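You operate a simulated robot arm through the tools that you are given. There is no shell and no other tool.

You run a simulated two-armed robot. Do the job below in one go: nothing can be reset, and whatever is moved stays where it is left.

Task
Clamp the insert named on the white job card into the press.
Fine: set the old insert on the side table.

The check looks at the end state, three seconds after you hand in, the way a careful person would. Anything else that was tipped, shoved, dropped, spilled or broken makes it a failure.

Robot
Two 7-joint arms with fingered hands on one trunk, on a base that drives. Base frame: it is fixed to the floor where the robot stands at the start and does not move with it; the origin is under the middle of the robot, x ahead of it, y to its left, z up. Readings come in mm, degrees, newtons and seconds.
The left shoulder is at the start at [60, 126, 930], the right one opposite. With the tool pointing down near the work surface each hand reaches from about 400 to 720 mm from the robot's upright axis, wherever it stands, measured 20 degrees to its own side. Places, roughly: black oil button [200, -600, 1000]; blue lift button [100, -800, 1000]; blue oil valve [300, -400, 1000]; cream lamp switch [200, -1000, 900]; cream zero button [300, -900, 1300]; green start button [200, -500, 1000]; grey air button [100, -700, 1000]; left clamp handle [800, 0, 700]; left jog button [100, -500, 1000]; load dial [200, -800, 1000]; mode dial [300, -600, 1000]; pocket of the tool holder [900, -100, 700]; press brake lever [400, -300, 1500]; red main switch [200, -1000, 1300]; red prop [700, -200, 900]; red stop button [100, -1000, 1000]. Payload 2.5 kg a hand.
The TCP of each hand is the grasp point between the finger pads, 30 mm short of the fingertips. In the tool frame z runs along the fingers and y along their closing line. The gripper opens to 104 mm. The gripper's body begins 35 mm behind the TCP. The gripper is a hand of 5 fingers: y runs from the thumb to the fingers, the wrist lies at [-15, -104, -178] in the tool frame, and closing takes about 1.5 s.
Orientation is that of the tool frame in the base frame, as [roll, pitch, yaw] about the fixed x, y, z axes, in that order (R = Rz(yaw) Ry(pitch) Rx(roll)). With the fingers straight down and the wrist toward the robot, the tool's x, y and z point along [0, 1, 0], [1, 0, 0] and [0, 0, -1] of the base frame.

Tools
- The arms move only by the tool drive_tool. It takes "left_motion", "right_motion" or both (then of equal length, played together; a hand with none holds still); each is text: rows parted by semicolons, each of 7 numbers parted by spaces: the turn, a rotation vector about the tool's x, y, z in degrees, then the shift along the tool's x, y, z in mm, then the gripper command, from -1 (shut) to 1 (fully open), values between in proportion. In form: rx ry rz tx ty tz fingers; .... A call has 1 to 20 rows; each row shifts and turns the commanded pose from where the row before left it, along the tool's axes as they then stand. A row lasts 0.2 s, in which the tool goes at most 50 mm and 8.6 degrees; a call with a longer step from one row to the next is refused whole, and so is a gripper value outside its range. Where a pose cannot be reached the arm comes as near as it can. A force on the tool above 90 N (or 10 N above the force at the start of the call, whichever is more), or a blocked arm, ends the call early, and 0.2 s more pass. Each finger travels about 153 mm/s and halts on what it meets, pressing with about 30 N; the grip force reading is that of the motor and also rises with nothing between the fingers. The clock runs only during rows and for 0.2 s after the last one: add rows that do not move to give the fingers time. The reply holds the time, the measured pose of the TCP, the force on the tool along the base axes, the opening and the grip force, in the units named above and with some noise, with the torque about the TCP (base axes, N m) and any sound that the robot's microphone picked up.
- Cameras (640 x 400 px; columns grow to the right, rows downward): "scene" is now at [113.7, -54.5, 1146.1]; the picture's right is [-0.60, -0.80, 0.00], its down [-0.41, 0.30, -0.86] and it looks along [0.69, -0.52, -0.51] (base axes); focal length 214 px, centre (320, 200). "left" rides on the left gripper at [-80, -78, -141] in its tool frame; the picture's right is [-0.78, -0.30, 0.56], its down [0.53, -0.78, 0.33] and it looks along [0.33, 0.56, 0.76] (tool axes); focal length 247 px, centre (320, 200). "right" rides on the right gripper at [80, -78, -141] in its tool frame; the picture's right is [-0.78, 0.30, -0.56], its down [-0.53, -0.78, 0.33] and it looks along [-0.33, 0.56, 0.76] (tool axes); focal length 247 px, centre (320, 200). There is no depth. A picture from a camera that has moved, and an enlarged one, comes with that camera's place and axes in the base frame and with its lens.
- grab_frame(camera): a new picture of that camera. No time passes.
- move_column(by): slides the trunk up (or, below 0, down) by that many mm; the arms and the scene camera ride with it, the base frame stays. It gives what a move gives, with no picture.
- drive_base(legs): drives the robot by 1 to 6 legs, each [ahead, left, turn to the left] in mm, mm and degrees, along the robot's own axes; the way and the turn of a leg run together, so that a leg with both is an arc; at most 1500 mm and 180 degrees a leg. The arms and the cameras ride along, it lands a little off, and it stops where it bumps. It gives what a move gives.
- preshape(shape, hand): the hand has 5 fingers and takes this shape, open, in about a second: jaw (thumb against the fingers, like two jaws); tri (thumb and two fingers); tip (a fingertip pinch); poke (one finger out to press); point (the index stretched); flat (the hand flat); cup (the hand cupped); fist (a fist). The gripper value then closes the fingers along that shape, each until it touches; the sizes above hold for jaw. It gives what a move gives, with no picture.
- head_to(pan, tilt): turns the head with the scene camera to pan (to the left, within 86 degrees either way) and tilt (down, from -29 to 69), counted from straight ahead of the robot. It gives what a move gives.
- close_up(camera, box): a new picture of the part [left, top, right, bottom] of that camera's present view, enlarged. No time passes.
- finish_job(): hands the job in; it is judged then, once.

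Places have to be worked out from the pictures, the camera data and where the tool is seen. Open the grippers and draw the arms clear of the work before you hand the job in, unless the task says otherwise.

The tools are called after ">>>" as a command line: name --argument value ..., lists and objects as JSON in quotes. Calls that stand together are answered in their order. drive_tool: Moves the arms, as the interface text tells. Its arguments: {"type":"object","properties":{"left_motion":{"type":"string"},"right_motion":{"type":"string"}},"required":[]} The other tools are called the same way: move_column (by) slides the trunk up or down; preshape (shape, hand) gives the hand a shape; drive_base (legs) drives the base; head_to (pan, tilt) turns the head that bears the scene camera; grab_frame (camera) takes a picture; close_up (camera, box) takes an enlarged picture of a part of a camera's view; finish_job () hands the job in.

At the start:

```text
time_s: 0.0
left_eef_pos: [437.0, 153.4, 973.0]
left_tool_rot: [180.0, 0.0, 90.0]
left_wrist_force: [-0.1, 0.0, -0.2]
left_wrist_torque: [-0.01, 0.0, -0.02]
left_opening: 103.8
left_finger_force: 0.0
left_shape: jaw
right_eef_pos: [393.7, -201.7, 1026.3]
right_tool_rot: [-180.0, 0.0, 90.0]
right_wrist_force: [0.6, -0.5, -1.1]
right_wrist_torque: [0.02, -0.01, -0.02]
right_opening: 103.6
right_finger_force: 0.1
right_shape: jaw
trunk travel left (down, up): [-325.0, 615.0]
robot x, y, heading: [0.4, 2.2, 0.3]
head pan, tilt: [-36.7, 30.4]
```

scene: 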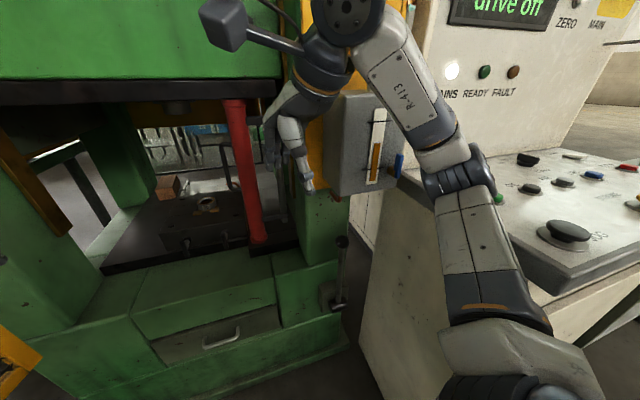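
right: 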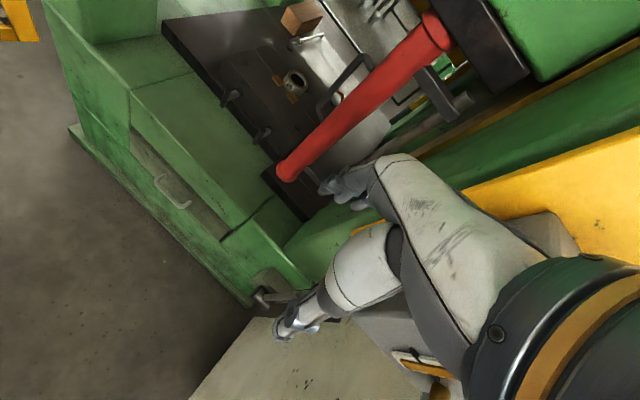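
left: 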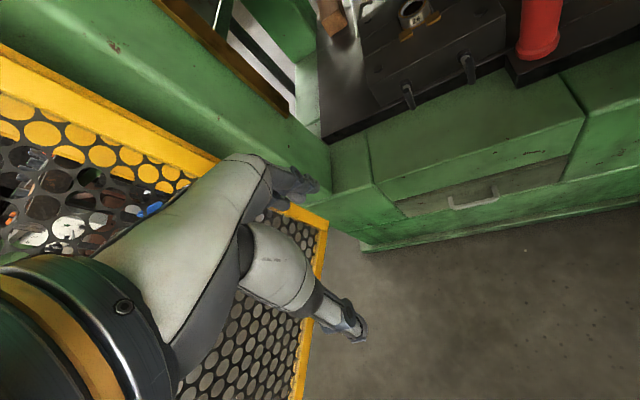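

The pictures show a green press with a red prop, a tool holder with a steel insert, and a control desk on the right. I look around with the head first to find the job card, side table and inserts.

>>> head_to --pan 0 --tilt 30

>>> grab_frame --camera "scene"

```text
time_s: 1.0
left_eef_pos: [435.3, 153.4, 974.6]
left_tool_rot: [180.0, 0.0, 90.0]
left_wrist_force: [-0.1, 0.4, 0.3]
left_wrist_torque: [-0.02, -0.02, 0.01]
left_opening: 103.5
left_finger_force: 0.0
left_shape: jaw
right_eef_pos: [393.3, -201.9, 1024.5]
right_tool_rot: [180.0, -0.1, 90.1]
right_wrist_force: [-1.1, 0.3, 0.0]
right_wrist_torque: [-0.01, 0.0, -0.01]
right_opening: 103.7
right_finger_force: 0.0
right_shape: jaw
trunk travel left (down, up): [-325.0, 615.0]
robot x, y, heading: [-0.9, -1.7, -0.2]
head pan, tilt: [0.0, 30.0]
```

```text
taken
camera scene: at [131.7, -0.6, 1146.7], right [0.0, -1.0, 0.0], down [-0.5, 0.0, -0.87], along [0.87, 0.0, -0.5], focal length 214 px, centre (320, 200)
```

scene: 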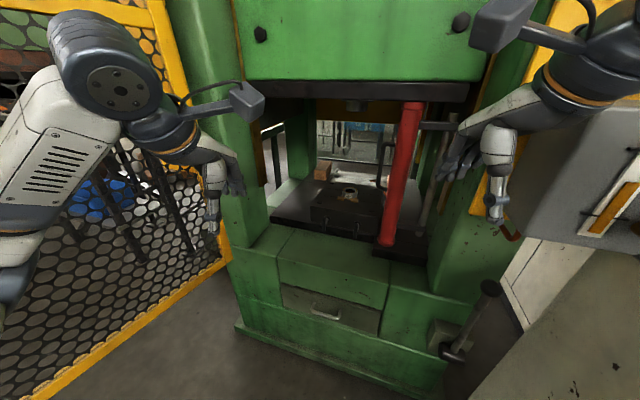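

I look left and right, level, to find the card and the side table.

>>> head_to --pan 80 --tilt 25

>>> grab_frame --camera "scene"

>>> head_to --pan -80 --tilt 15

>>> grab_frame --camera "scene"

>>> head_to --pan 0 --tilt -10

>>> grab_frame --camera "scene"

>>> head_to --pan -50 --tilt 0

>>> grab_frame --camera "scene"

```text
time_s: 2.6
left_eef_pos: [436.7, 153.2, 972.9]
left_tool_rot: [-180.0, 0.0, 90.1]
left_wrist_force: [1.0, 0.0, 0.1]
left_wrist_torque: [0.0, -0.01, 0.02]
left_opening: 103.5
left_finger_force: 0.1
left_shape: jaw
right_eef_pos: [395.3, -202.0, 1024.9]
right_tool_rot: [-180.0, 0.1, 90.0]
right_wrist_force: [0.7, 0.0, 0.0]
right_wrist_torque: [0.02, -0.03, -0.03]
right_opening: 104.0
right_finger_force: 0.0
right_shape: jaw
trunk travel left (down, up): [-325.0, 615.0]
robot x, y, heading: [3.4, -1.8, 0.1]
head pan, tilt: [80.0, 25.0]
```

```text
taken
camera scene: at [57.4, 90.2, 1154.7], right [0.98, -0.17, 0.0], down [-0.07, -0.42, -0.91], along [0.16, 0.89, -0.42], focal length 214 px, centre (320, 200)
```

scene: 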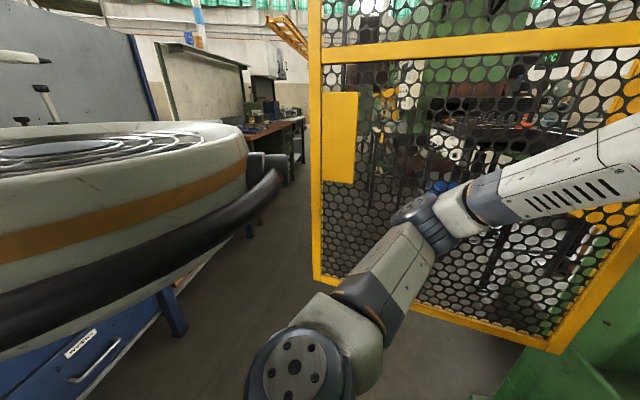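

```text
time_s: 5.0
left_eef_pos: [435.7, 153.3, 974.0]
left_tool_rot: [-180.0, 0.0, 90.1]
left_wrist_force: [-0.6, -0.2, 0.2]
left_wrist_torque: [0.02, -0.01, 0.03]
left_opening: 103.7
left_finger_force: 0.0
left_shape: jaw
right_eef_pos: [393.4, -201.0, 1024.4]
right_tool_rot: [-180.0, 0.0, 90.0]
right_wrist_force: [0.6, -0.4, 0.4]
right_wrist_torque: [0.03, -0.01, 0.01]
right_opening: 103.7
right_finger_force: 0.1
right_shape: jaw
trunk travel left (down, up): [-325.0, 615.0]
robot x, y, heading: [0.3, -1.7, -0.0]
head pan, tilt: [-80.0, 15.0]
```

```text
taken
camera scene: at [57.6, -92.5, 1171.0], right [-0.98, -0.17, 0.0], down [-0.05, 0.25, -0.97], along [0.17, -0.95, -0.26], focal length 214 px, centre (320, 200)
```

scene: 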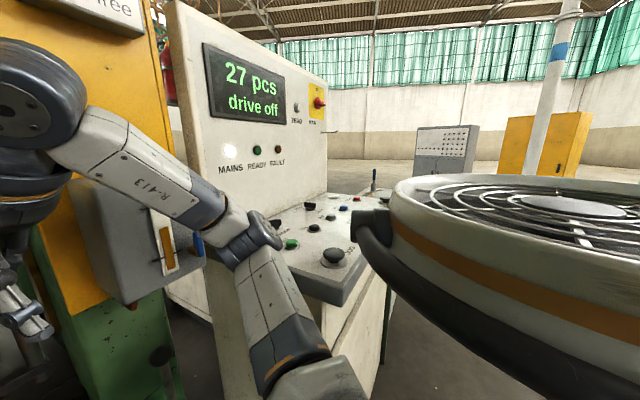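

```text
time_s: 6.5
left_eef_pos: [435.8, 152.8, 972.2]
left_tool_rot: [-179.9, 0.0, 90.0]
left_wrist_force: [-0.6, 0.2, 0.5]
left_wrist_torque: [0.01, 0.05, -0.01]
left_opening: 103.9
left_finger_force: 0.1
left_shape: jaw
right_eef_pos: [395.5, -201.7, 1026.4]
right_tool_rot: [-180.0, 0.0, 90.1]
right_wrist_force: [-0.5, 0.2, -0.2]
right_wrist_torque: [-0.01, 0.01, -0.01]
right_opening: 103.6
right_finger_force: 0.0
right_shape: jaw
trunk travel left (down, up): [-325.0, 615.0]
robot x, y, heading: [1.0, -3.2, -0.4]
head pan, tilt: [0.0, -10.0]
```

```text
taken
camera scene: at [125.6, -0.6, 1210.3], right [0.0, -1.0, 0.0], down [0.17, 0.0, -0.98], along [0.98, 0.0, 0.17], focal length 214 px, centre (320, 200)
```

scene: 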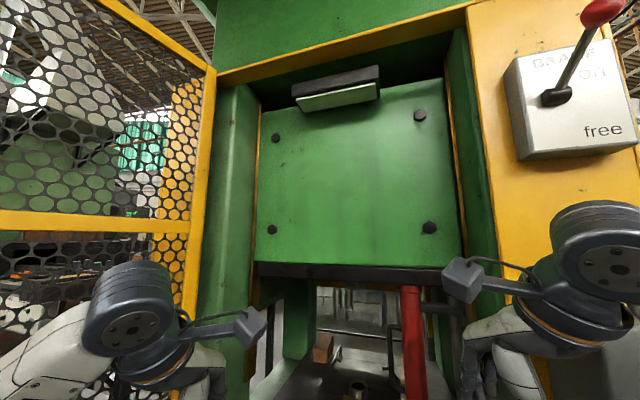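

```text
time_s: 7.7
left_eef_pos: [435.9, 153.0, 972.7]
left_tool_rot: [180.0, 0.1, 90.0]
left_wrist_force: [0.2, -0.2, -0.8]
left_wrist_torque: [-0.03, 0.01, 0.02]
left_opening: 103.6
left_finger_force: 0.1
left_shape: jaw
right_eef_pos: [394.5, -202.7, 1023.8]
right_tool_rot: [180.0, 0.0, 90.0]
right_wrist_force: [0.0, -0.1, 0.3]
right_wrist_torque: [-0.01, -0.01, -0.01]
right_opening: 103.6
right_finger_force: 0.0
right_shape: jaw
trunk travel left (down, up): [-325.0, 615.0]
robot x, y, heading: [-1.6, 2.9, -0.0]
head pan, tilt: [-50.0, 0.0]
```

```text
taken
camera scene: at [99.2, -69.4, 1195.1], right [-0.77, -0.64, 0.0], down [0.0, 0.0, -1.0], along [0.64, -0.77, 0.0], focal length 214 px, centre (320, 200)
```

scene: 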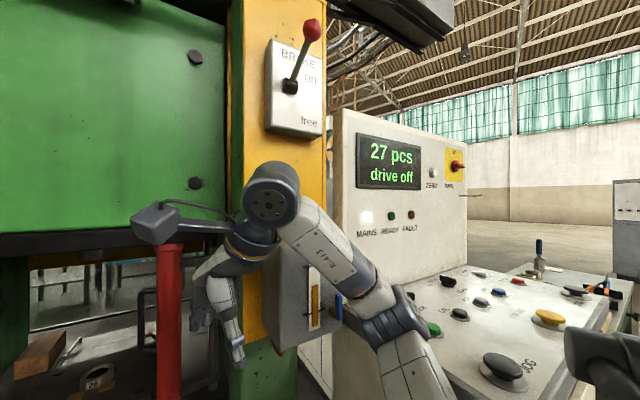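

The press ram is propped, drive off, brake on. I take close-ups of the area beyond the console and of the left side, and of the die area.

>>> close_up --camera "scene" --box '[460, 220, 640, 332]'

>>> head_to --pan -86 --tilt 45

>>> grab_frame --camera "scene"

>>> head_to --pan 86 --tilt 50

>>> grab_frame --camera "scene"

>>> head_to --pan 86 --tilt 0

>>> grab_frame --camera "scene"

```text
3.56 times, centred on (550, 276) of scene
camera zoom: at [99.2, -69.4, 1195.1], right [-0.77, -0.64, 0.0], down [0.0, 0.0, -1.0], along [0.64, -0.77, 0.0], focal length 763 px, centre (-498, -70)
```

zoom: 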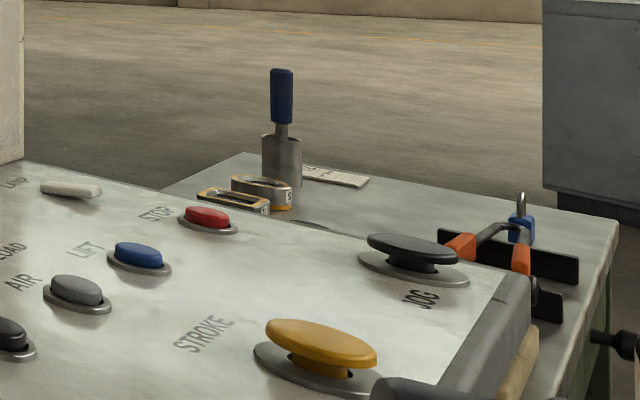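

```text
time_s: 8.8
left_eef_pos: [436.3, 153.1, 972.7]
left_tool_rot: [-180.0, 0.0, 90.0]
left_wrist_force: [-0.1, -0.5, -0.3]
left_wrist_torque: [-0.03, 0.0, -0.02]
left_opening: 103.8
left_finger_force: 0.0
left_shape: jaw
right_eef_pos: [394.1, -201.8, 1024.5]
right_tool_rot: [-179.9, 0.0, 89.9]
right_wrist_force: [0.3, -0.8, -0.4]
right_wrist_torque: [0.01, 0.02, -0.02]
right_opening: 103.3
right_finger_force: 0.0
right_shape: jaw
trunk travel left (down, up): [-325.0, 615.0]
robot x, y, heading: [3.9, -2.8, 0.1]
head pan, tilt: [-85.9, 45.0]
```

```text
taken
camera scene: at [47.1, -81.6, 1124.2], right [-1.0, -0.07, 0.0], down [-0.05, 0.7, -0.71], along [0.05, -0.71, -0.71], focal length 214 px, centre (320, 200)
```

scene: 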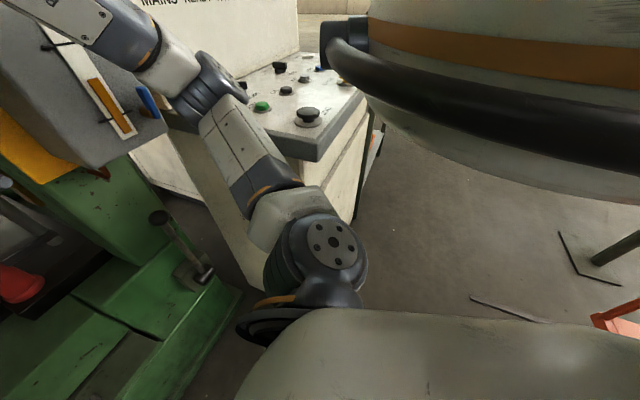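

```text
time_s: 11.4
left_eef_pos: [436.6, 153.0, 973.7]
left_tool_rot: [-179.9, 0.0, 90.0]
left_wrist_force: [0.0, 0.3, 0.7]
left_wrist_torque: [0.01, 0.02, -0.02]
left_opening: 103.6
left_finger_force: 0.0
left_shape: jaw
right_eef_pos: [393.8, -201.3, 1024.8]
right_tool_rot: [180.0, -0.1, 90.0]
right_wrist_force: [0.9, 0.2, 0.2]
right_wrist_torque: [0.0, -0.02, 0.01]
right_opening: 103.6
right_finger_force: 0.0
right_shape: jaw
trunk travel left (down, up): [-325.0, 615.0]
robot x, y, heading: [2.6, -0.2, -0.2]
head pan, tilt: [85.9, 50.0]
```

```text
taken
camera scene: at [46.8, 76.3, 1117.2], right [1.0, -0.07, 0.0], down [-0.05, -0.76, -0.64], along [0.05, 0.64, -0.77], focal length 214 px, centre (320, 200)
```

scene: 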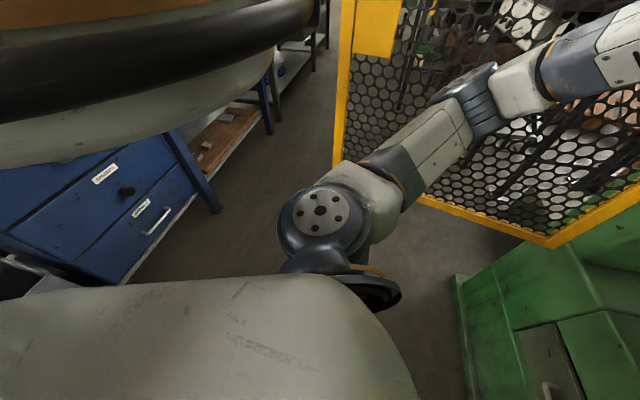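

```text
time_s: 12.6
left_eef_pos: [436.0, 152.9, 972.7]
left_tool_rot: [-180.0, -0.1, 90.0]
left_wrist_force: [0.6, 0.5, -0.5]
left_wrist_torque: [-0.01, 0.03, 0.02]
left_opening: 103.5
left_finger_force: 0.0
left_shape: jaw
right_eef_pos: [394.3, -201.8, 1025.4]
right_tool_rot: [-179.9, 0.0, 89.9]
right_wrist_force: [-0.8, -0.4, -1.1]
right_wrist_torque: [0.01, 0.0, 0.03]
right_opening: 103.9
right_finger_force: 0.1
right_shape: jaw
trunk travel left (down, up): [-325.0, 615.0]
robot x, y, heading: [0.7, -0.9, -0.1]
head pan, tilt: [85.9, 0.0]
```

```text
taken
camera scene: at [47.7, 89.3, 1195.0], right [1.0, -0.07, 0.0], down [0.0, 0.0, -1.0], along [0.07, 1.0, 0.0], focal length 214 px, centre (320, 200)
```

scene: 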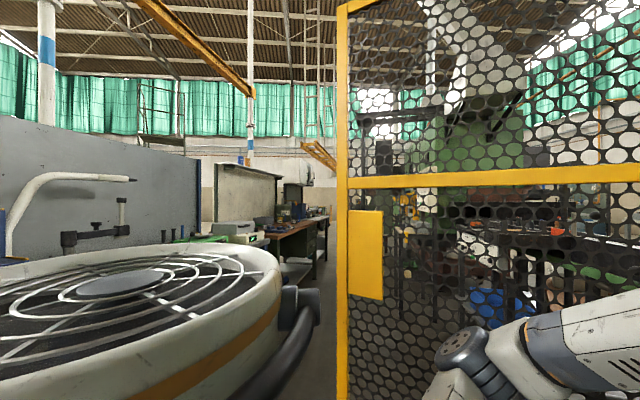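

The side table lies beyond the console on the right, with tools, orange-marked inserts and a paper. Before driving, I look closely at the tool holder in the press.

>>> head_to --pan -5 --tilt 30

>>> close_up --camera "scene" --box '[220, 90, 450, 234]'

>>> close_up --camera "right" --box '[160, 0, 480, 200]'

>>> close_up --camera "left" --box '[300, 0, 620, 200]'

```text
time_s: 14.3
left_eef_pos: [436.2, 153.5, 973.1]
left_tool_rot: [180.0, 0.0, 90.0]
left_wrist_force: [-0.1, 0.6, 0.0]
left_wrist_torque: [-0.02, -0.03, -0.01]
left_opening: 103.6
left_finger_force: 0.0
left_shape: jaw
right_eef_pos: [394.3, -202.0, 1024.4]
right_tool_rot: [-180.0, 0.0, 90.1]
right_wrist_force: [-0.1, -0.6, 0.2]
right_wrist_torque: [0.02, 0.01, -0.02]
right_opening: 103.8
right_finger_force: 0.1
right_shape: jaw
trunk travel left (down, up): [-325.0, 615.0]
robot x, y, heading: [-0.0, -0.8, 0.1]
head pan, tilt: [-5.0, 30.0]
```

```text
2.78 times, centred on (335, 162) of scene
camera zoom: at [131.4, -8.3, 1146.8], right [-0.09, -1.0, 0.0], down [-0.5, 0.04, -0.87], along [0.86, -0.07, -0.5], focal length 596 px, centre (278, 306)
```

zoom: 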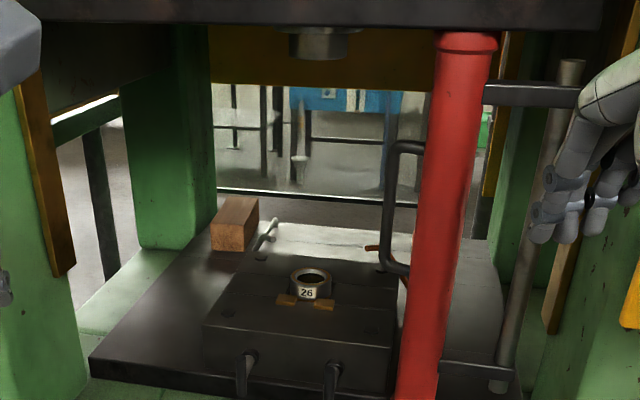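

```text
2.00 times, centred on (320, 100) of right
camera zoom: at [316.0, -122.2, 1166.8], right [0.3, -0.78, 0.56], down [-0.78, -0.53, -0.33], along [0.56, -0.33, -0.76], focal length 494 px, centre (320, 400)
```

zoom: 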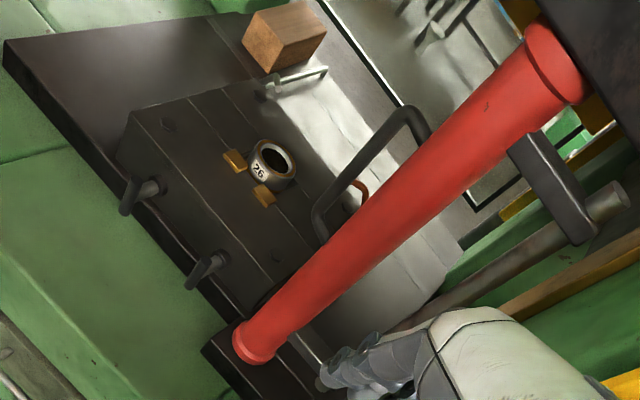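

```text
2.00 times, centred on (460, 100) of left
camera zoom: at [357.2, 71.7, 1114.0], right [-0.3, -0.78, -0.56], down [-0.78, 0.53, -0.33], along [0.56, 0.33, -0.76], focal length 494 px, centre (40, 400)
```

zoom: 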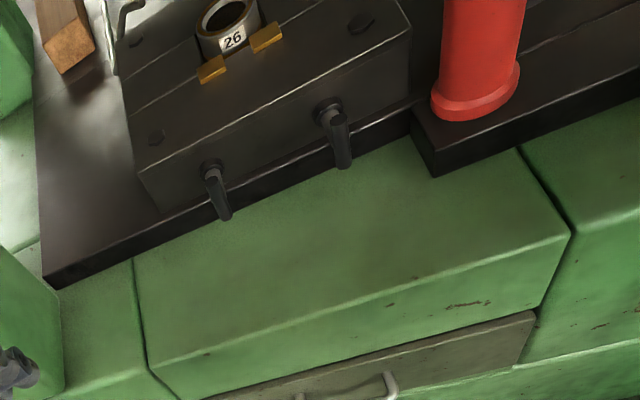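

The pocket holds insert "26", with two handles on the front of the holder. I back off slowly a little so I can turn and view the side table and the card.

>>> drive_base --legs '[[-200, 0, 0]]'

>>> head_to --pan -86 --tilt 20

>>> grab_frame --camera "scene"

>>> head_to --pan -70 --tilt 5

>>> grab_frame --camera "scene"

```text
time_s: 15.9
left_eef_pos: [236.0, 152.8, 972.9]
left_tool_rot: [-179.9, 0.0, 90.1]
left_wrist_force: [0.1, -0.2, -1.0]
left_wrist_torque: [-0.02, 0.01, -0.03]
left_opening: 103.8
left_finger_force: 0.0
left_shape: jaw
right_eef_pos: [194.7, -201.5, 1025.0]
right_tool_rot: [-180.0, 0.0, 90.0]
right_wrist_force: [0.3, 0.7, 0.5]
right_wrist_torque: [0.01, -0.02, -0.04]
right_opening: 103.7
right_finger_force: 0.0
right_shape: jaw
trunk travel left (down, up): [-325.0, 615.0]
robot x, y, heading: [-200.4, 2.7, 0.2]
head pan, tilt: [-5.0, 30.0]
```

```text
time_s: 17.4
left_eef_pos: [236.2, 152.6, 972.1]
left_tool_rot: [-180.0, 0.0, 89.9]
left_wrist_force: [-0.5, 0.1, 0.2]
left_wrist_torque: [-0.02, -0.02, 0.0]
left_opening: 103.6
left_finger_force: 0.1
left_shape: jaw
right_eef_pos: [194.7, -200.3, 1025.5]
right_tool_rot: [-179.9, -0.1, 89.9]
right_wrist_force: [0.7, 1.1, 0.0]
right_wrist_torque: [0.0, -0.01, 0.02]
right_opening: 103.7
right_finger_force: 0.0
right_shape: jaw
trunk travel left (down, up): [-325.0, 615.0]
robot x, y, heading: [-201.2, 0.5, -0.0]
head pan, tilt: [-85.9, 20.0]
```

```text
taken
camera scene: at [-151.8, -93.4, 1162.8], right [-1.0, -0.07, 0.0], down [-0.02, 0.34, -0.94], along [0.07, -0.94, -0.34], focal length 214 px, centre (320, 200)
```

scene: 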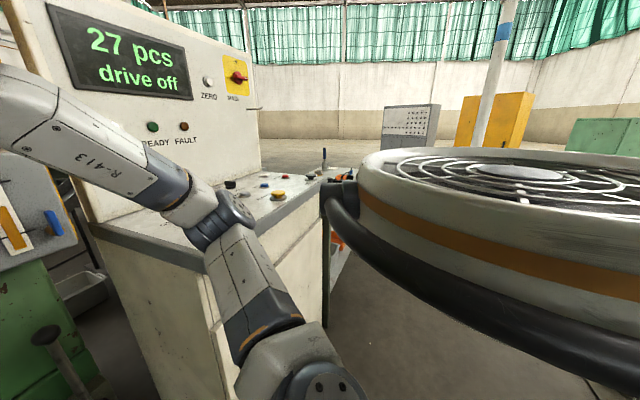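

```text
time_s: 18.2
left_eef_pos: [234.9, 152.7, 973.2]
left_tool_rot: [-180.0, 0.0, 90.1]
left_wrist_force: [0.3, -0.4, 0.0]
left_wrist_torque: [-0.04, -0.01, -0.01]
left_opening: 103.6
left_finger_force: 0.0
left_shape: jaw
right_eef_pos: [194.9, -200.7, 1024.3]
right_tool_rot: [179.9, 0.0, 90.1]
right_wrist_force: [-0.3, -0.4, 0.0]
right_wrist_torque: [-0.02, 0.01, 0.02]
right_opening: 103.8
right_finger_force: 0.1
right_shape: jaw
trunk travel left (down, up): [-325.0, 615.0]
robot x, y, heading: [-197.6, -1.8, 0.1]
head pan, tilt: [-70.0, 5.0]
```

```text
taken
camera scene: at [-127.0, -86.8, 1187.1], right [-0.94, -0.34, 0.0], down [-0.03, 0.08, -1.0], along [0.34, -0.94, -0.09], focal length 214 px, centre (320, 200)
```

scene: 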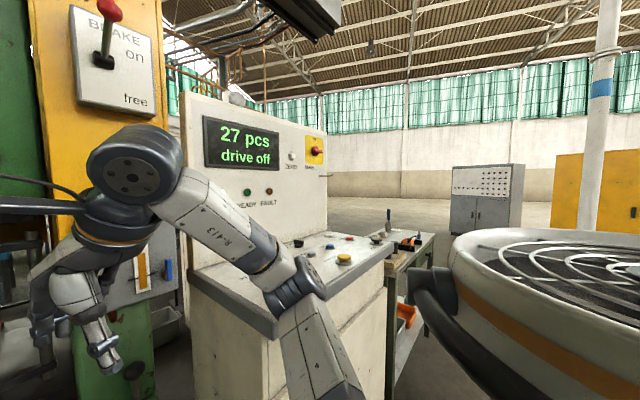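

Nothing bumped. I back off further and raise the trunk a bit to see the side table over the console.

>>> drive_base --legs '[[-300, 0, 0]]'

>>> move_column --by 300

>>> head_to --pan -70 --tilt 25

>>> grab_frame --camera "scene"

>>> close_up --camera "scene" --box '[290, 100, 450, 200]'

```text
time_s: 20.3
left_eef_pos: [-64.1, 152.7, 972.1]
left_tool_rot: [-180.0, 0.0, 90.0]
left_wrist_force: [1.0, 0.7, -0.3]
left_wrist_torque: [0.05, -0.02, 0.0]
left_opening: 103.7
left_finger_force: 0.0
left_shape: jaw
right_eef_pos: [-105.6, -202.3, 1025.5]
right_tool_rot: [-180.0, 0.0, 90.1]
right_wrist_force: [-0.4, 0.1, -0.4]
right_wrist_torque: [-0.01, -0.03, -0.02]
right_opening: 103.8
right_finger_force: 0.1
right_shape: jaw
trunk travel left (down, up): [-325.0, 615.0]
robot x, y, heading: [-498.6, -0.5, -0.0]
head pan, tilt: [-70.0, 5.0]
```

```text
time_s: 23.3
left_eef_pos: [-64.2, 153.2, 1273.6]
left_tool_rot: [-179.9, 0.0, 90.0]
left_wrist_force: [-0.1, 0.5, -0.2]
left_wrist_torque: [0.01, 0.0, 0.02]
left_opening: 103.9
left_finger_force: 0.0
left_shape: jaw
right_eef_pos: [-107.1, -202.0, 1324.7]
right_tool_rot: [179.9, -0.1, 90.1]
right_wrist_force: [0.0, 0.1, 0.1]
right_wrist_torque: [0.02, -0.02, -0.02]
right_opening: 103.6
right_finger_force: 0.0
right_shape: jaw
trunk travel left (down, up): [-625.0, 315.0]
robot x, y, heading: [-501.8, 2.4, -0.0]
head pan, tilt: [-70.0, 5.0]
```

```text
time_s: 24.1
left_eef_pos: [-65.3, 151.9, 1272.9]
left_tool_rot: [-180.0, 0.0, 90.0]
left_wrist_force: [1.2, -0.7, 0.5]
left_wrist_torque: [-0.03, -0.01, 0.0]
left_opening: 103.5
left_finger_force: 0.0
left_shape: jaw
right_eef_pos: [-106.2, -200.9, 1325.5]
right_tool_rot: [179.9, 0.0, 90.0]
right_wrist_force: [0.1, -0.3, -0.2]
right_wrist_torque: [-0.01, 0.0, 0.03]
right_opening: 103.7
right_finger_force: 0.0
right_shape: jaw
trunk travel left (down, up): [-625.0, 315.0]
robot x, y, heading: [-498.2, -1.2, -0.1]
head pan, tilt: [-70.0, 25.0]
```

```text
taken
camera scene: at [-427.4, -87.3, 1454.8], right [-0.94, -0.34, 0.0], down [-0.14, 0.4, -0.91], along [0.31, -0.85, -0.42], focal length 214 px, centre (320, 200)
```

scene: 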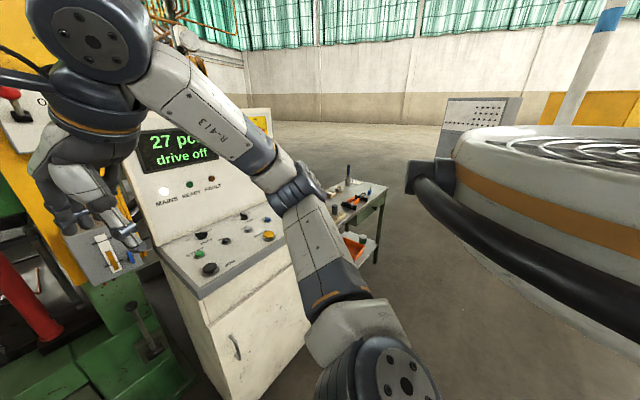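

```text
4.00 times, centred on (370, 150) of scene
camera zoom: at [-427.4, -87.3, 1454.8], right [-0.94, -0.34, 0.0], down [-0.14, 0.4, -0.91], along [0.31, -0.85, -0.42], focal length 858 px, centre (120, 400)
```

zoom: 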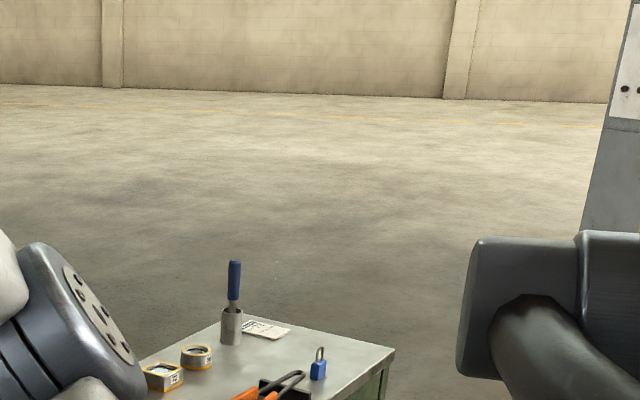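

The area is free around the robot, so I turn right in place to face the side table.

>>> drive_base --legs '[[0, 0, -70]]'

>>> head_to --pan 0 --tilt 25

>>> grab_frame --camera "scene"

>>> head_to --pan -75 --tilt 35

>>> grab_frame --camera "scene"

```text
time_s: 27.6
left_eef_pos: [-208.2, -358.6, 1273.9]
left_tool_rot: [-179.9, 0.0, 19.8]
left_wrist_force: [0.2, -0.6, 0.4]
left_wrist_torque: [-0.01, 0.0, -0.02]
left_opening: 103.4
left_finger_force: 0.0
left_shape: jaw
right_eef_pos: [-554.8, -440.3, 1325.2]
right_tool_rot: [180.0, 0.0, 19.8]
right_wrist_force: [-0.4, 0.2, -0.5]
right_wrist_torque: [0.02, -0.04, -0.01]
right_opening: 103.7
right_finger_force: 0.1
right_shape: jaw
trunk travel left (down, up): [-625.0, 315.0]
robot x, y, heading: [-501.4, -1.7, -70.3]
head pan, tilt: [-70.0, 25.0]
```

```text
time_s: 29.0
left_eef_pos: [-208.6, -358.5, 1273.1]
left_tool_rot: [-179.9, -0.1, 19.8]
left_wrist_force: [0.0, 0.6, -0.1]
left_wrist_torque: [0.02, 0.0, -0.03]
left_opening: 103.7
left_finger_force: 0.1
left_shape: jaw
right_eef_pos: [-556.9, -438.8, 1324.8]
right_tool_rot: [-180.0, 0.0, 19.7]
right_wrist_force: [0.2, 0.1, 0.1]
right_wrist_torque: [0.01, -0.01, -0.05]
right_opening: 103.8
right_finger_force: 0.0
right_shape: jaw
trunk travel left (down, up): [-625.0, 315.0]
robot x, y, heading: [-500.8, 1.6, -70.2]
head pan, tilt: [0.0, 25.0]
```

```text
taken
camera scene: at [-454.2, -125.0, 1454.7], right [-0.94, -0.34, 0.0], down [-0.14, 0.4, -0.91], along [0.31, -0.85, -0.42], focal length 214 px, centre (320, 200)
```

scene: 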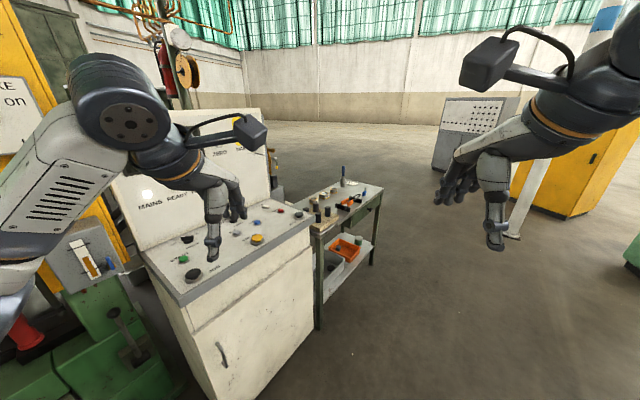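

```text
time_s: 30.4
left_eef_pos: [-209.0, -358.6, 1273.5]
left_tool_rot: [-179.9, 0.0, 19.9]
left_wrist_force: [0.1, 0.3, 0.3]
left_wrist_torque: [-0.02, 0.02, -0.01]
left_opening: 103.9
left_finger_force: 0.1
left_shape: jaw
right_eef_pos: [-556.2, -439.3, 1324.5]
right_tool_rot: [180.0, 0.0, 19.8]
right_wrist_force: [-0.2, -0.1, -0.2]
right_wrist_torque: [-0.01, 0.01, -0.02]
right_opening: 103.5
right_finger_force: 0.1
right_shape: jaw
trunk travel left (down, up): [-625.0, 315.0]
robot x, y, heading: [-500.0, -0.4, -70.2]
head pan, tilt: [-75.0, 35.0]
```

```text
taken
camera scene: at [-557.6, -88.7, 1439.0], right [-0.57, 0.82, 0.0], down [0.47, 0.33, -0.82], along [-0.67, -0.47, -0.57], focal length 214 px, centre (320, 200)
```

scene: 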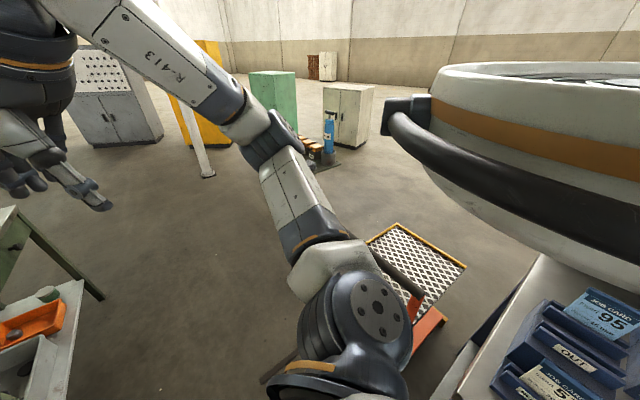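

I see the side table next to the console, plus a card rack with blue "OUT" cards behind me. I zoom on the table and its paper, and on the rack.

>>> close_up --camera "scene" --box '[440, 250, 640, 375]'

>>> head_to --pan 0 --tilt 25

>>> close_up --camera "scene" --box '[280, 160, 400, 235]'

>>> head_to --pan -86 --tilt 60

>>> grab_frame --camera "scene"

```text
3.20 times, centred on (540, 312) of scene
camera zoom: at [-557.6, -88.7, 1439.0], right [-0.57, 0.82, 0.0], down [0.47, 0.33, -0.82], along [-0.67, -0.47, -0.57], focal length 686 px, centre (-384, -160)
```

zoom: 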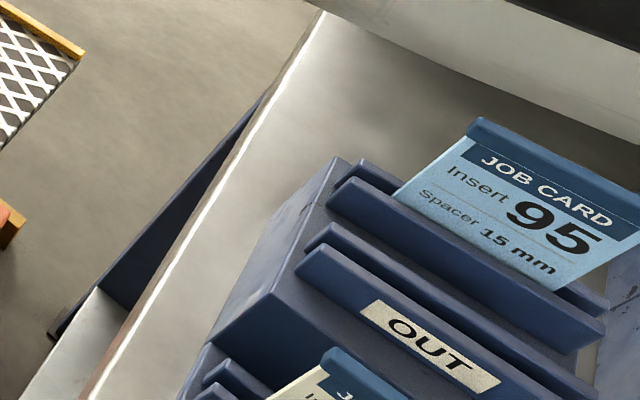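

```text
time_s: 31.9
left_eef_pos: [-208.1, -358.7, 1272.3]
left_tool_rot: [-179.9, 0.0, 19.7]
left_wrist_force: [-0.3, 0.4, 0.2]
left_wrist_torque: [-0.01, -0.02, 0.03]
left_opening: 103.8
left_finger_force: 0.0
left_shape: jaw
right_eef_pos: [-555.6, -439.0, 1324.9]
right_tool_rot: [-180.0, 0.0, 19.9]
right_wrist_force: [-0.7, 0.6, 0.8]
right_wrist_torque: [-0.03, 0.0, 0.02]
right_opening: 103.7
right_finger_force: 0.0
right_shape: jaw
trunk travel left (down, up): [-625.0, 315.0]
robot x, y, heading: [-499.9, -3.2, -70.4]
head pan, tilt: [0.0, 25.0]
```

```text
5.33 times, centred on (340, 198) of scene
camera zoom: at [-454.2, -125.0, 1454.7], right [-0.94, -0.34, 0.0], down [-0.14, 0.4, -0.91], along [0.31, -0.85, -0.42], focal length 1144 px, centre (213, 213)
```

zoom: 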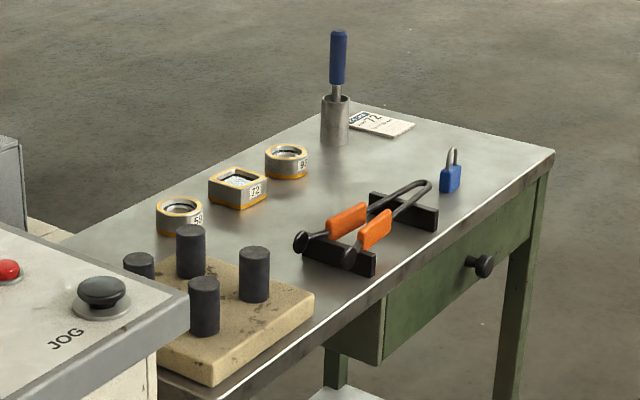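

```text
time_s: 33.5
left_eef_pos: [-208.3, -358.6, 1272.9]
left_tool_rot: [-180.0, 0.0, 19.8]
left_wrist_force: [0.7, 0.3, -0.1]
left_wrist_torque: [-0.01, -0.01, 0.0]
left_opening: 103.8
left_finger_force: 0.0
left_shape: jaw
right_eef_pos: [-556.4, -439.6, 1325.5]
right_tool_rot: [-180.0, 0.0, 19.8]
right_wrist_force: [-0.4, 0.1, -0.6]
right_wrist_torque: [0.0, 0.0, 0.01]
right_opening: 103.5
right_finger_force: 0.0
right_shape: jaw
trunk travel left (down, up): [-625.0, 315.0]
robot x, y, heading: [-503.1, -0.8, -70.5]
head pan, tilt: [-85.9, 60.0]
```

```text
taken
camera scene: at [-546.3, -65.4, 1404.7], right [-0.41, 0.91, 0.0], down [0.79, 0.35, -0.5], along [-0.46, -0.2, -0.87], focal length 214 px, centre (320, 200)
```

scene: 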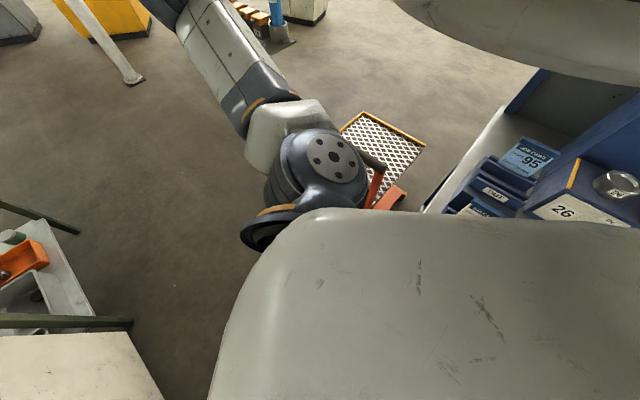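

There are three inserts on the side table (numbers like 59, 72, 90-something) and a card that seems to say 72; the rack behind me has more cards. I zoom into the table card again, then turn toward the rack to read the others.

>>> drive_base --legs '[[0, 0, -90]]'

>>> head_to --pan 0 --tilt 30

>>> grab_frame --camera "scene"

```text
time_s: 37.7
left_eef_pos: [-856.8, -294.5, 1273.1]
left_tool_rot: [-180.0, 0.0, -69.8]
left_wrist_force: [0.4, -0.3, 0.0]
left_wrist_torque: [0.02, 0.0, 0.03]
left_opening: 103.8
left_finger_force: 0.1
left_shape: jaw
right_eef_pos: [-940.0, 53.2, 1324.7]
right_tool_rot: [-180.0, 0.0, -69.8]
right_wrist_force: [0.5, 0.1, 0.4]
right_wrist_torque: [-0.02, -0.03, -0.01]
right_opening: 103.5
right_finger_force: 0.1
right_shape: jaw
trunk travel left (down, up): [-625.0, 315.0]
robot x, y, heading: [-504.1, 0.5, -159.7]
head pan, tilt: [-85.9, 60.0]
```

```text
time_s: 39.3
left_eef_pos: [-856.8, -293.6, 1273.1]
left_tool_rot: [-179.8, 0.0, -69.8]
left_wrist_force: [0.2, 0.1, -0.5]
left_wrist_torque: [0.0, -0.01, 0.02]
left_opening: 103.7
left_finger_force: 0.1
left_shape: jaw
right_eef_pos: [-940.1, 53.0, 1324.4]
right_tool_rot: [180.0, 0.0, -69.8]
right_wrist_force: [-0.3, -0.8, 0.1]
right_wrist_torque: [-0.01, 0.04, 0.0]
right_opening: 104.0
right_finger_force: 0.1
right_shape: jaw
trunk travel left (down, up): [-625.0, 315.0]
robot x, y, heading: [-499.3, 1.2, -159.7]
head pan, tilt: [0.0, 30.0]
```

```text
taken
camera scene: at [-621.4, -45.6, 1446.7], right [-0.34, 0.94, 0.0], down [0.47, 0.17, -0.87], along [-0.81, -0.3, -0.5], focal length 214 px, centre (320, 200)
```

scene: 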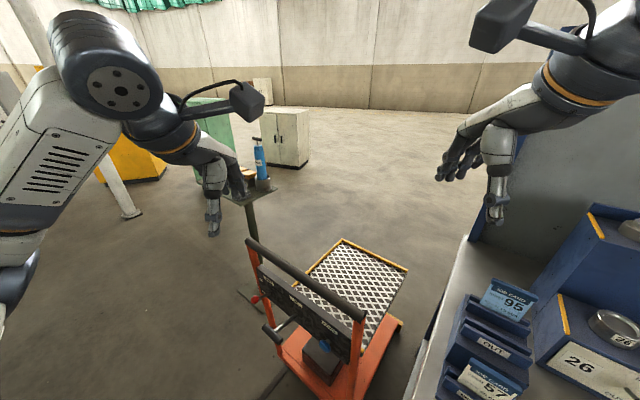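

I see the rack to my right with a display box marked "26". I turn the head to read the cards.

>>> head_to --pan -55 --tilt 35

>>> grab_frame --camera "scene"

>>> close_up --camera "scene" --box '[120, 200, 440, 400]'

```text
time_s: 40.5
left_eef_pos: [-855.7, -293.2, 1272.8]
left_tool_rot: [-179.9, 0.0, -69.8]
left_wrist_force: [-0.5, 0.4, -0.5]
left_wrist_torque: [-0.02, 0.05, 0.01]
left_opening: 103.8
left_finger_force: 0.0
left_shape: jaw
right_eef_pos: [-939.8, 53.8, 1325.5]
right_tool_rot: [-180.0, -0.1, -69.8]
right_wrist_force: [0.3, 0.1, 0.3]
right_wrist_torque: [0.0, 0.0, -0.01]
right_opening: 103.7
right_finger_force: 0.0
right_shape: jaw
trunk travel left (down, up): [-625.0, 315.0]
robot x, y, heading: [-499.5, -1.1, -159.7]
head pan, tilt: [-55.0, 35.0]
```

```text
taken
camera scene: at [-608.8, 35.7, 1439.0], right [0.57, 0.82, 0.0], down [0.47, -0.33, -0.82], along [-0.67, 0.47, -0.57], focal length 214 px, centre (320, 200)
```

scene: 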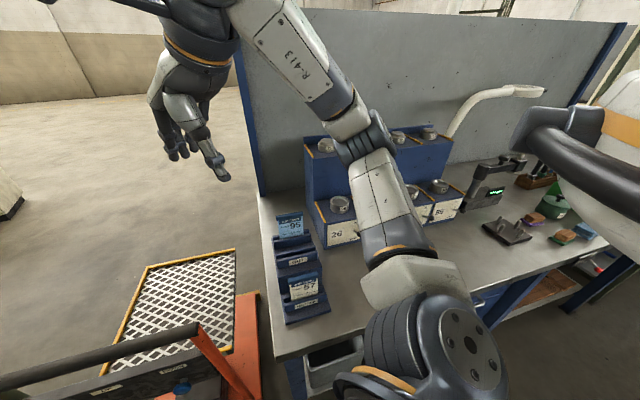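

```text
2.00 times, centred on (280, 300) of scene
camera zoom: at [-608.8, 35.7, 1439.0], right [0.57, 0.82, 0.0], down [0.47, -0.33, -0.82], along [-0.67, 0.47, -0.57], focal length 429 px, centre (400, 0)
```

zoom: 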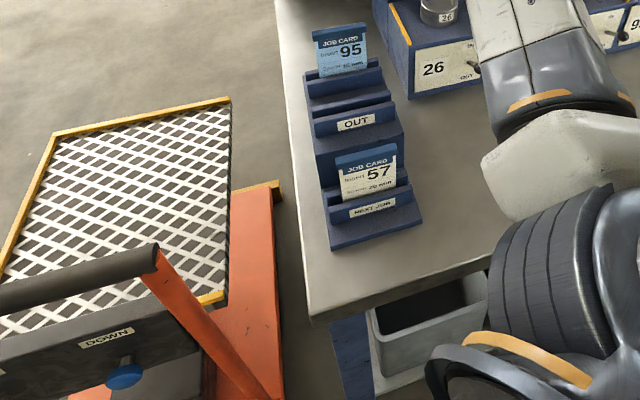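

Rack: blue "95" card in OUT, white-ish "57" card in NEXT JOB. I zoom in more to judge its colour and text, and to read the insert shelf.

>>> close_up --camera "scene" --box '[265, 205, 345, 255]'

>>> close_up --camera "scene" --box '[265, 265, 345, 315]'

>>> close_up --camera "scene" --box '[300, 110, 500, 235]'

>>> close_up --camera "scene" --box '[460, 140, 640, 252]'

```text
8.00 times, centred on (305, 230) of scene
camera zoom: at [-608.8, 35.7, 1439.0], right [0.57, 0.82, 0.0], down [0.47, -0.33, -0.82], along [-0.67, 0.47, -0.57], focal length 1716 px, centre (440, -40)
```

zoom: 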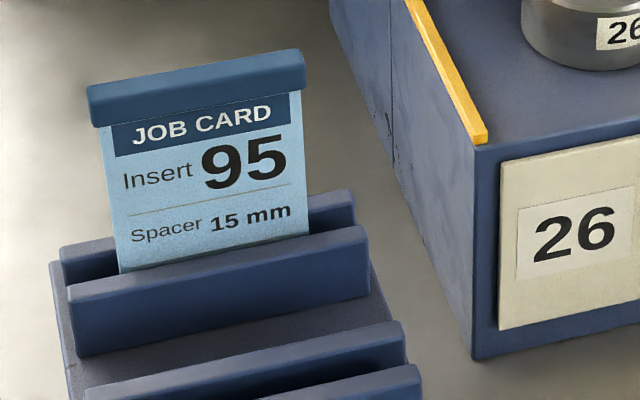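

```text
8.00 times, centred on (305, 290) of scene
camera zoom: at [-608.8, 35.7, 1439.0], right [0.57, 0.82, 0.0], down [0.47, -0.33, -0.82], along [-0.67, 0.47, -0.57], focal length 1716 px, centre (440, -520)
```

zoom: 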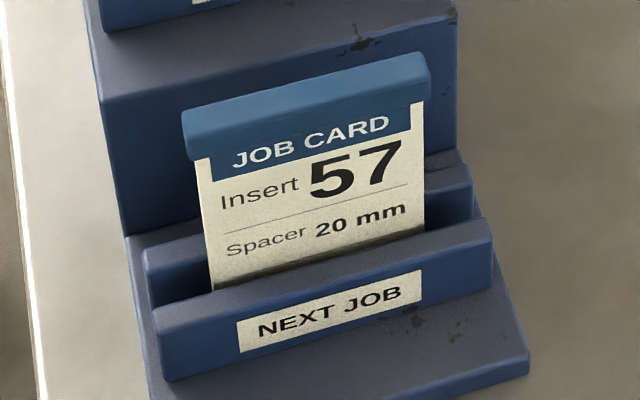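

```text
3.20 times, centred on (400, 172) of scene
camera zoom: at [-608.8, 35.7, 1439.0], right [0.57, 0.82, 0.0], down [0.47, -0.33, -0.82], along [-0.67, 0.47, -0.57], focal length 686 px, centre (64, 288)
```

zoom: 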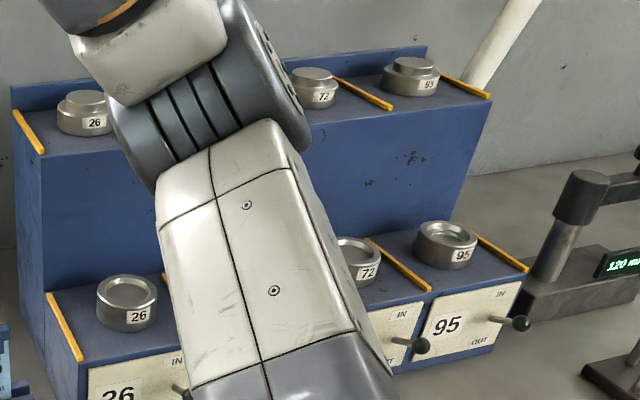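

```text
3.56 times, centred on (550, 196) of scene
camera zoom: at [-608.8, 35.7, 1439.0], right [0.57, 0.82, 0.0], down [0.47, -0.33, -0.82], along [-0.67, 0.47, -0.57], focal length 763 px, centre (-498, 214)
```

zoom: 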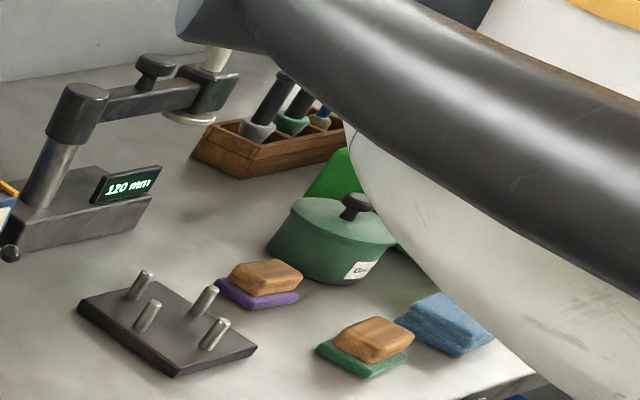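

The white "NEXT JOB" card names 57, but the side table also has a white-looking card, so I must read that before deciding. I drive round toward the side table, staying well clear of console and table.

>>> drive_base --legs '[[0, 0, 63.5], [900, 0, 0]]'

>>> head_to --pan 40 --tilt 35

>>> grab_frame --camera "scene"

```text
time_s: 48.0
left_eef_pos: [-495.8, -1338.2, 1273.2]
left_tool_rot: [-179.9, 0.0, -6.4]
left_wrist_force: [-1.0, 0.3, 0.1]
left_wrist_torque: [0.0, 0.03, -0.02]
left_opening: 103.8
left_finger_force: 0.1
left_shape: jaw
right_eef_pos: [-843.2, -1258.1, 1325.1]
right_tool_rot: [-179.9, 0.0, -6.3]
right_wrist_force: [-0.1, 0.4, 0.1]
right_wrist_torque: [0.0, 0.02, 0.0]
right_opening: 103.8
right_finger_force: 0.0
right_shape: jaw
trunk travel left (down, up): [-625.0, 315.0]
robot x, y, heading: [-600.6, -888.9, -96.4]
head pan, tilt: [-55.0, 35.0]
```

```text
time_s: 49.8
left_eef_pos: [-494.7, -1338.7, 1272.1]
left_tool_rot: [-180.0, 0.1, -6.5]
left_wrist_force: [-0.3, -0.6, -0.4]
left_wrist_torque: [-0.01, 0.03, -0.01]
left_opening: 103.9
left_finger_force: 0.1
left_shape: jaw
right_eef_pos: [-842.7, -1258.3, 1326.7]
right_tool_rot: [180.0, -0.1, -6.4]
right_wrist_force: [-0.8, 0.8, 0.0]
right_wrist_torque: [-0.01, -0.02, 0.0]
right_opening: 104.0
right_finger_force: 0.0
right_shape: jaw
trunk travel left (down, up): [-625.0, 315.0]
robot x, y, heading: [-600.6, -890.9, -96.2]
head pan, tilt: [40.0, 35.0]
```

```text
taken
camera scene: at [-553.6, -1002.6, 1439.0], right [-0.83, -0.55, 0.0], down [-0.32, 0.48, -0.82], along [0.45, -0.68, -0.57], focal length 214 px, centre (320, 200)
```

scene: 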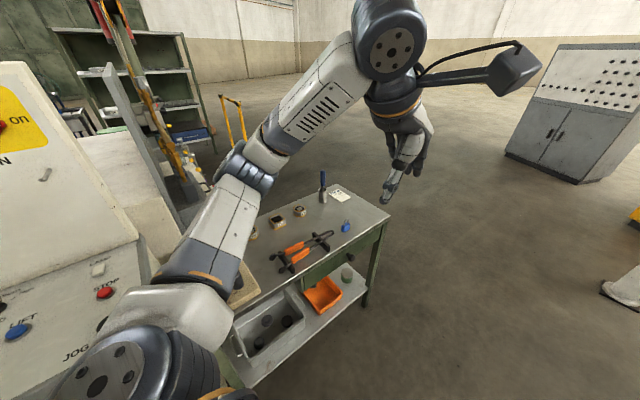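

The table with its right front corner near (-390, -1870) agrees with my estimate. I zoom on the table card and inserts from here, then go on ahead.

>>> close_up --camera "scene" --box '[240, 165, 368, 245]'

>>> drive_base --legs '[[435, 0, 0]]'

>>> head_to --pan 75 --tilt 45

>>> grab_frame --camera "scene"

```text
5.00 times, centred on (304, 205) of scene
camera zoom: at [-553.6, -1002.6, 1439.0], right [-0.83, -0.55, 0.0], down [-0.32, 0.48, -0.82], along [0.45, -0.68, -0.57], focal length 1072 px, centre (400, 175)
```

zoom: 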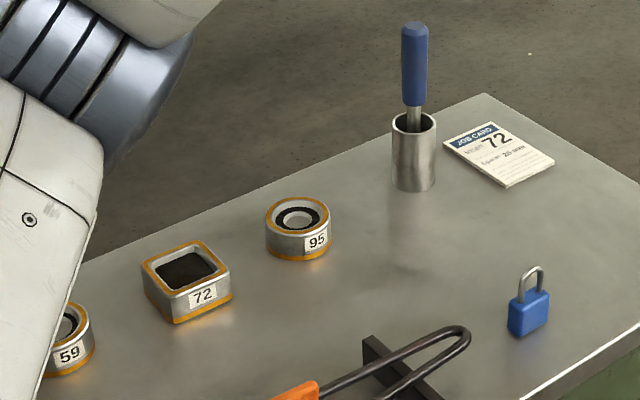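

```text
time_s: 52.4
left_eef_pos: [-541.6, -1774.5, 1272.6]
left_tool_rot: [-179.8, 0.0, -6.2]
left_wrist_force: [0.1, -1.0, -0.2]
left_wrist_torque: [0.02, -0.03, -0.01]
left_opening: 103.6
left_finger_force: 0.0
left_shape: jaw
right_eef_pos: [-890.8, -1693.0, 1324.9]
right_tool_rot: [-179.9, 0.1, -6.1]
right_wrist_force: [-0.7, -0.5, 0.8]
right_wrist_torque: [0.02, 0.0, 0.01]
right_opening: 103.8
right_finger_force: 0.0
right_shape: jaw
trunk travel left (down, up): [-625.0, 315.0]
robot x, y, heading: [-645.1, -1323.4, -96.0]
head pan, tilt: [40.0, 35.0]
```

```text
time_s: 53.4
left_eef_pos: [-543.0, -1774.7, 1272.8]
left_tool_rot: [-179.9, 0.0, -6.2]
left_wrist_force: [-0.2, -0.4, -0.2]
left_wrist_torque: [0.0, -0.02, -0.02]
left_opening: 103.6
left_finger_force: 0.0
left_shape: jaw
right_eef_pos: [-890.4, -1693.9, 1324.0]
right_tool_rot: [-180.0, 0.0, -6.3]
right_wrist_force: [-0.3, 0.1, 0.1]
right_wrist_torque: [-0.01, -0.02, -0.03]
right_opening: 103.8
right_finger_force: 0.1
right_shape: jaw
trunk travel left (down, up): [-625.0, 315.0]
robot x, y, heading: [-644.5, -1325.9, -96.4]
head pan, tilt: [75.0, 45.0]
```

```text
taken
camera scene: at [-574.3, -1393.4, 1424.2], right [-0.36, -0.93, 0.0], down [-0.66, 0.26, -0.71], along [0.66, -0.26, -0.71], focal length 214 px, centre (320, 200)
```

scene: 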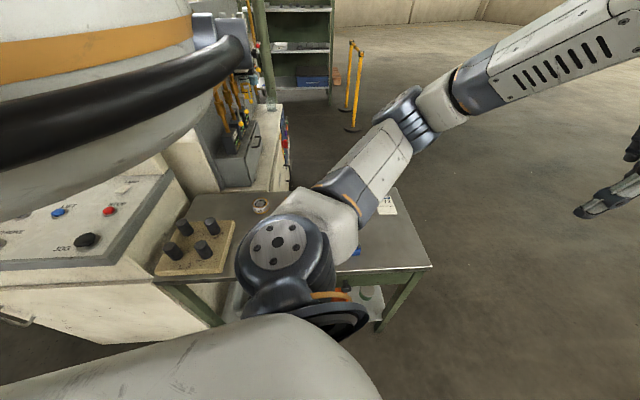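

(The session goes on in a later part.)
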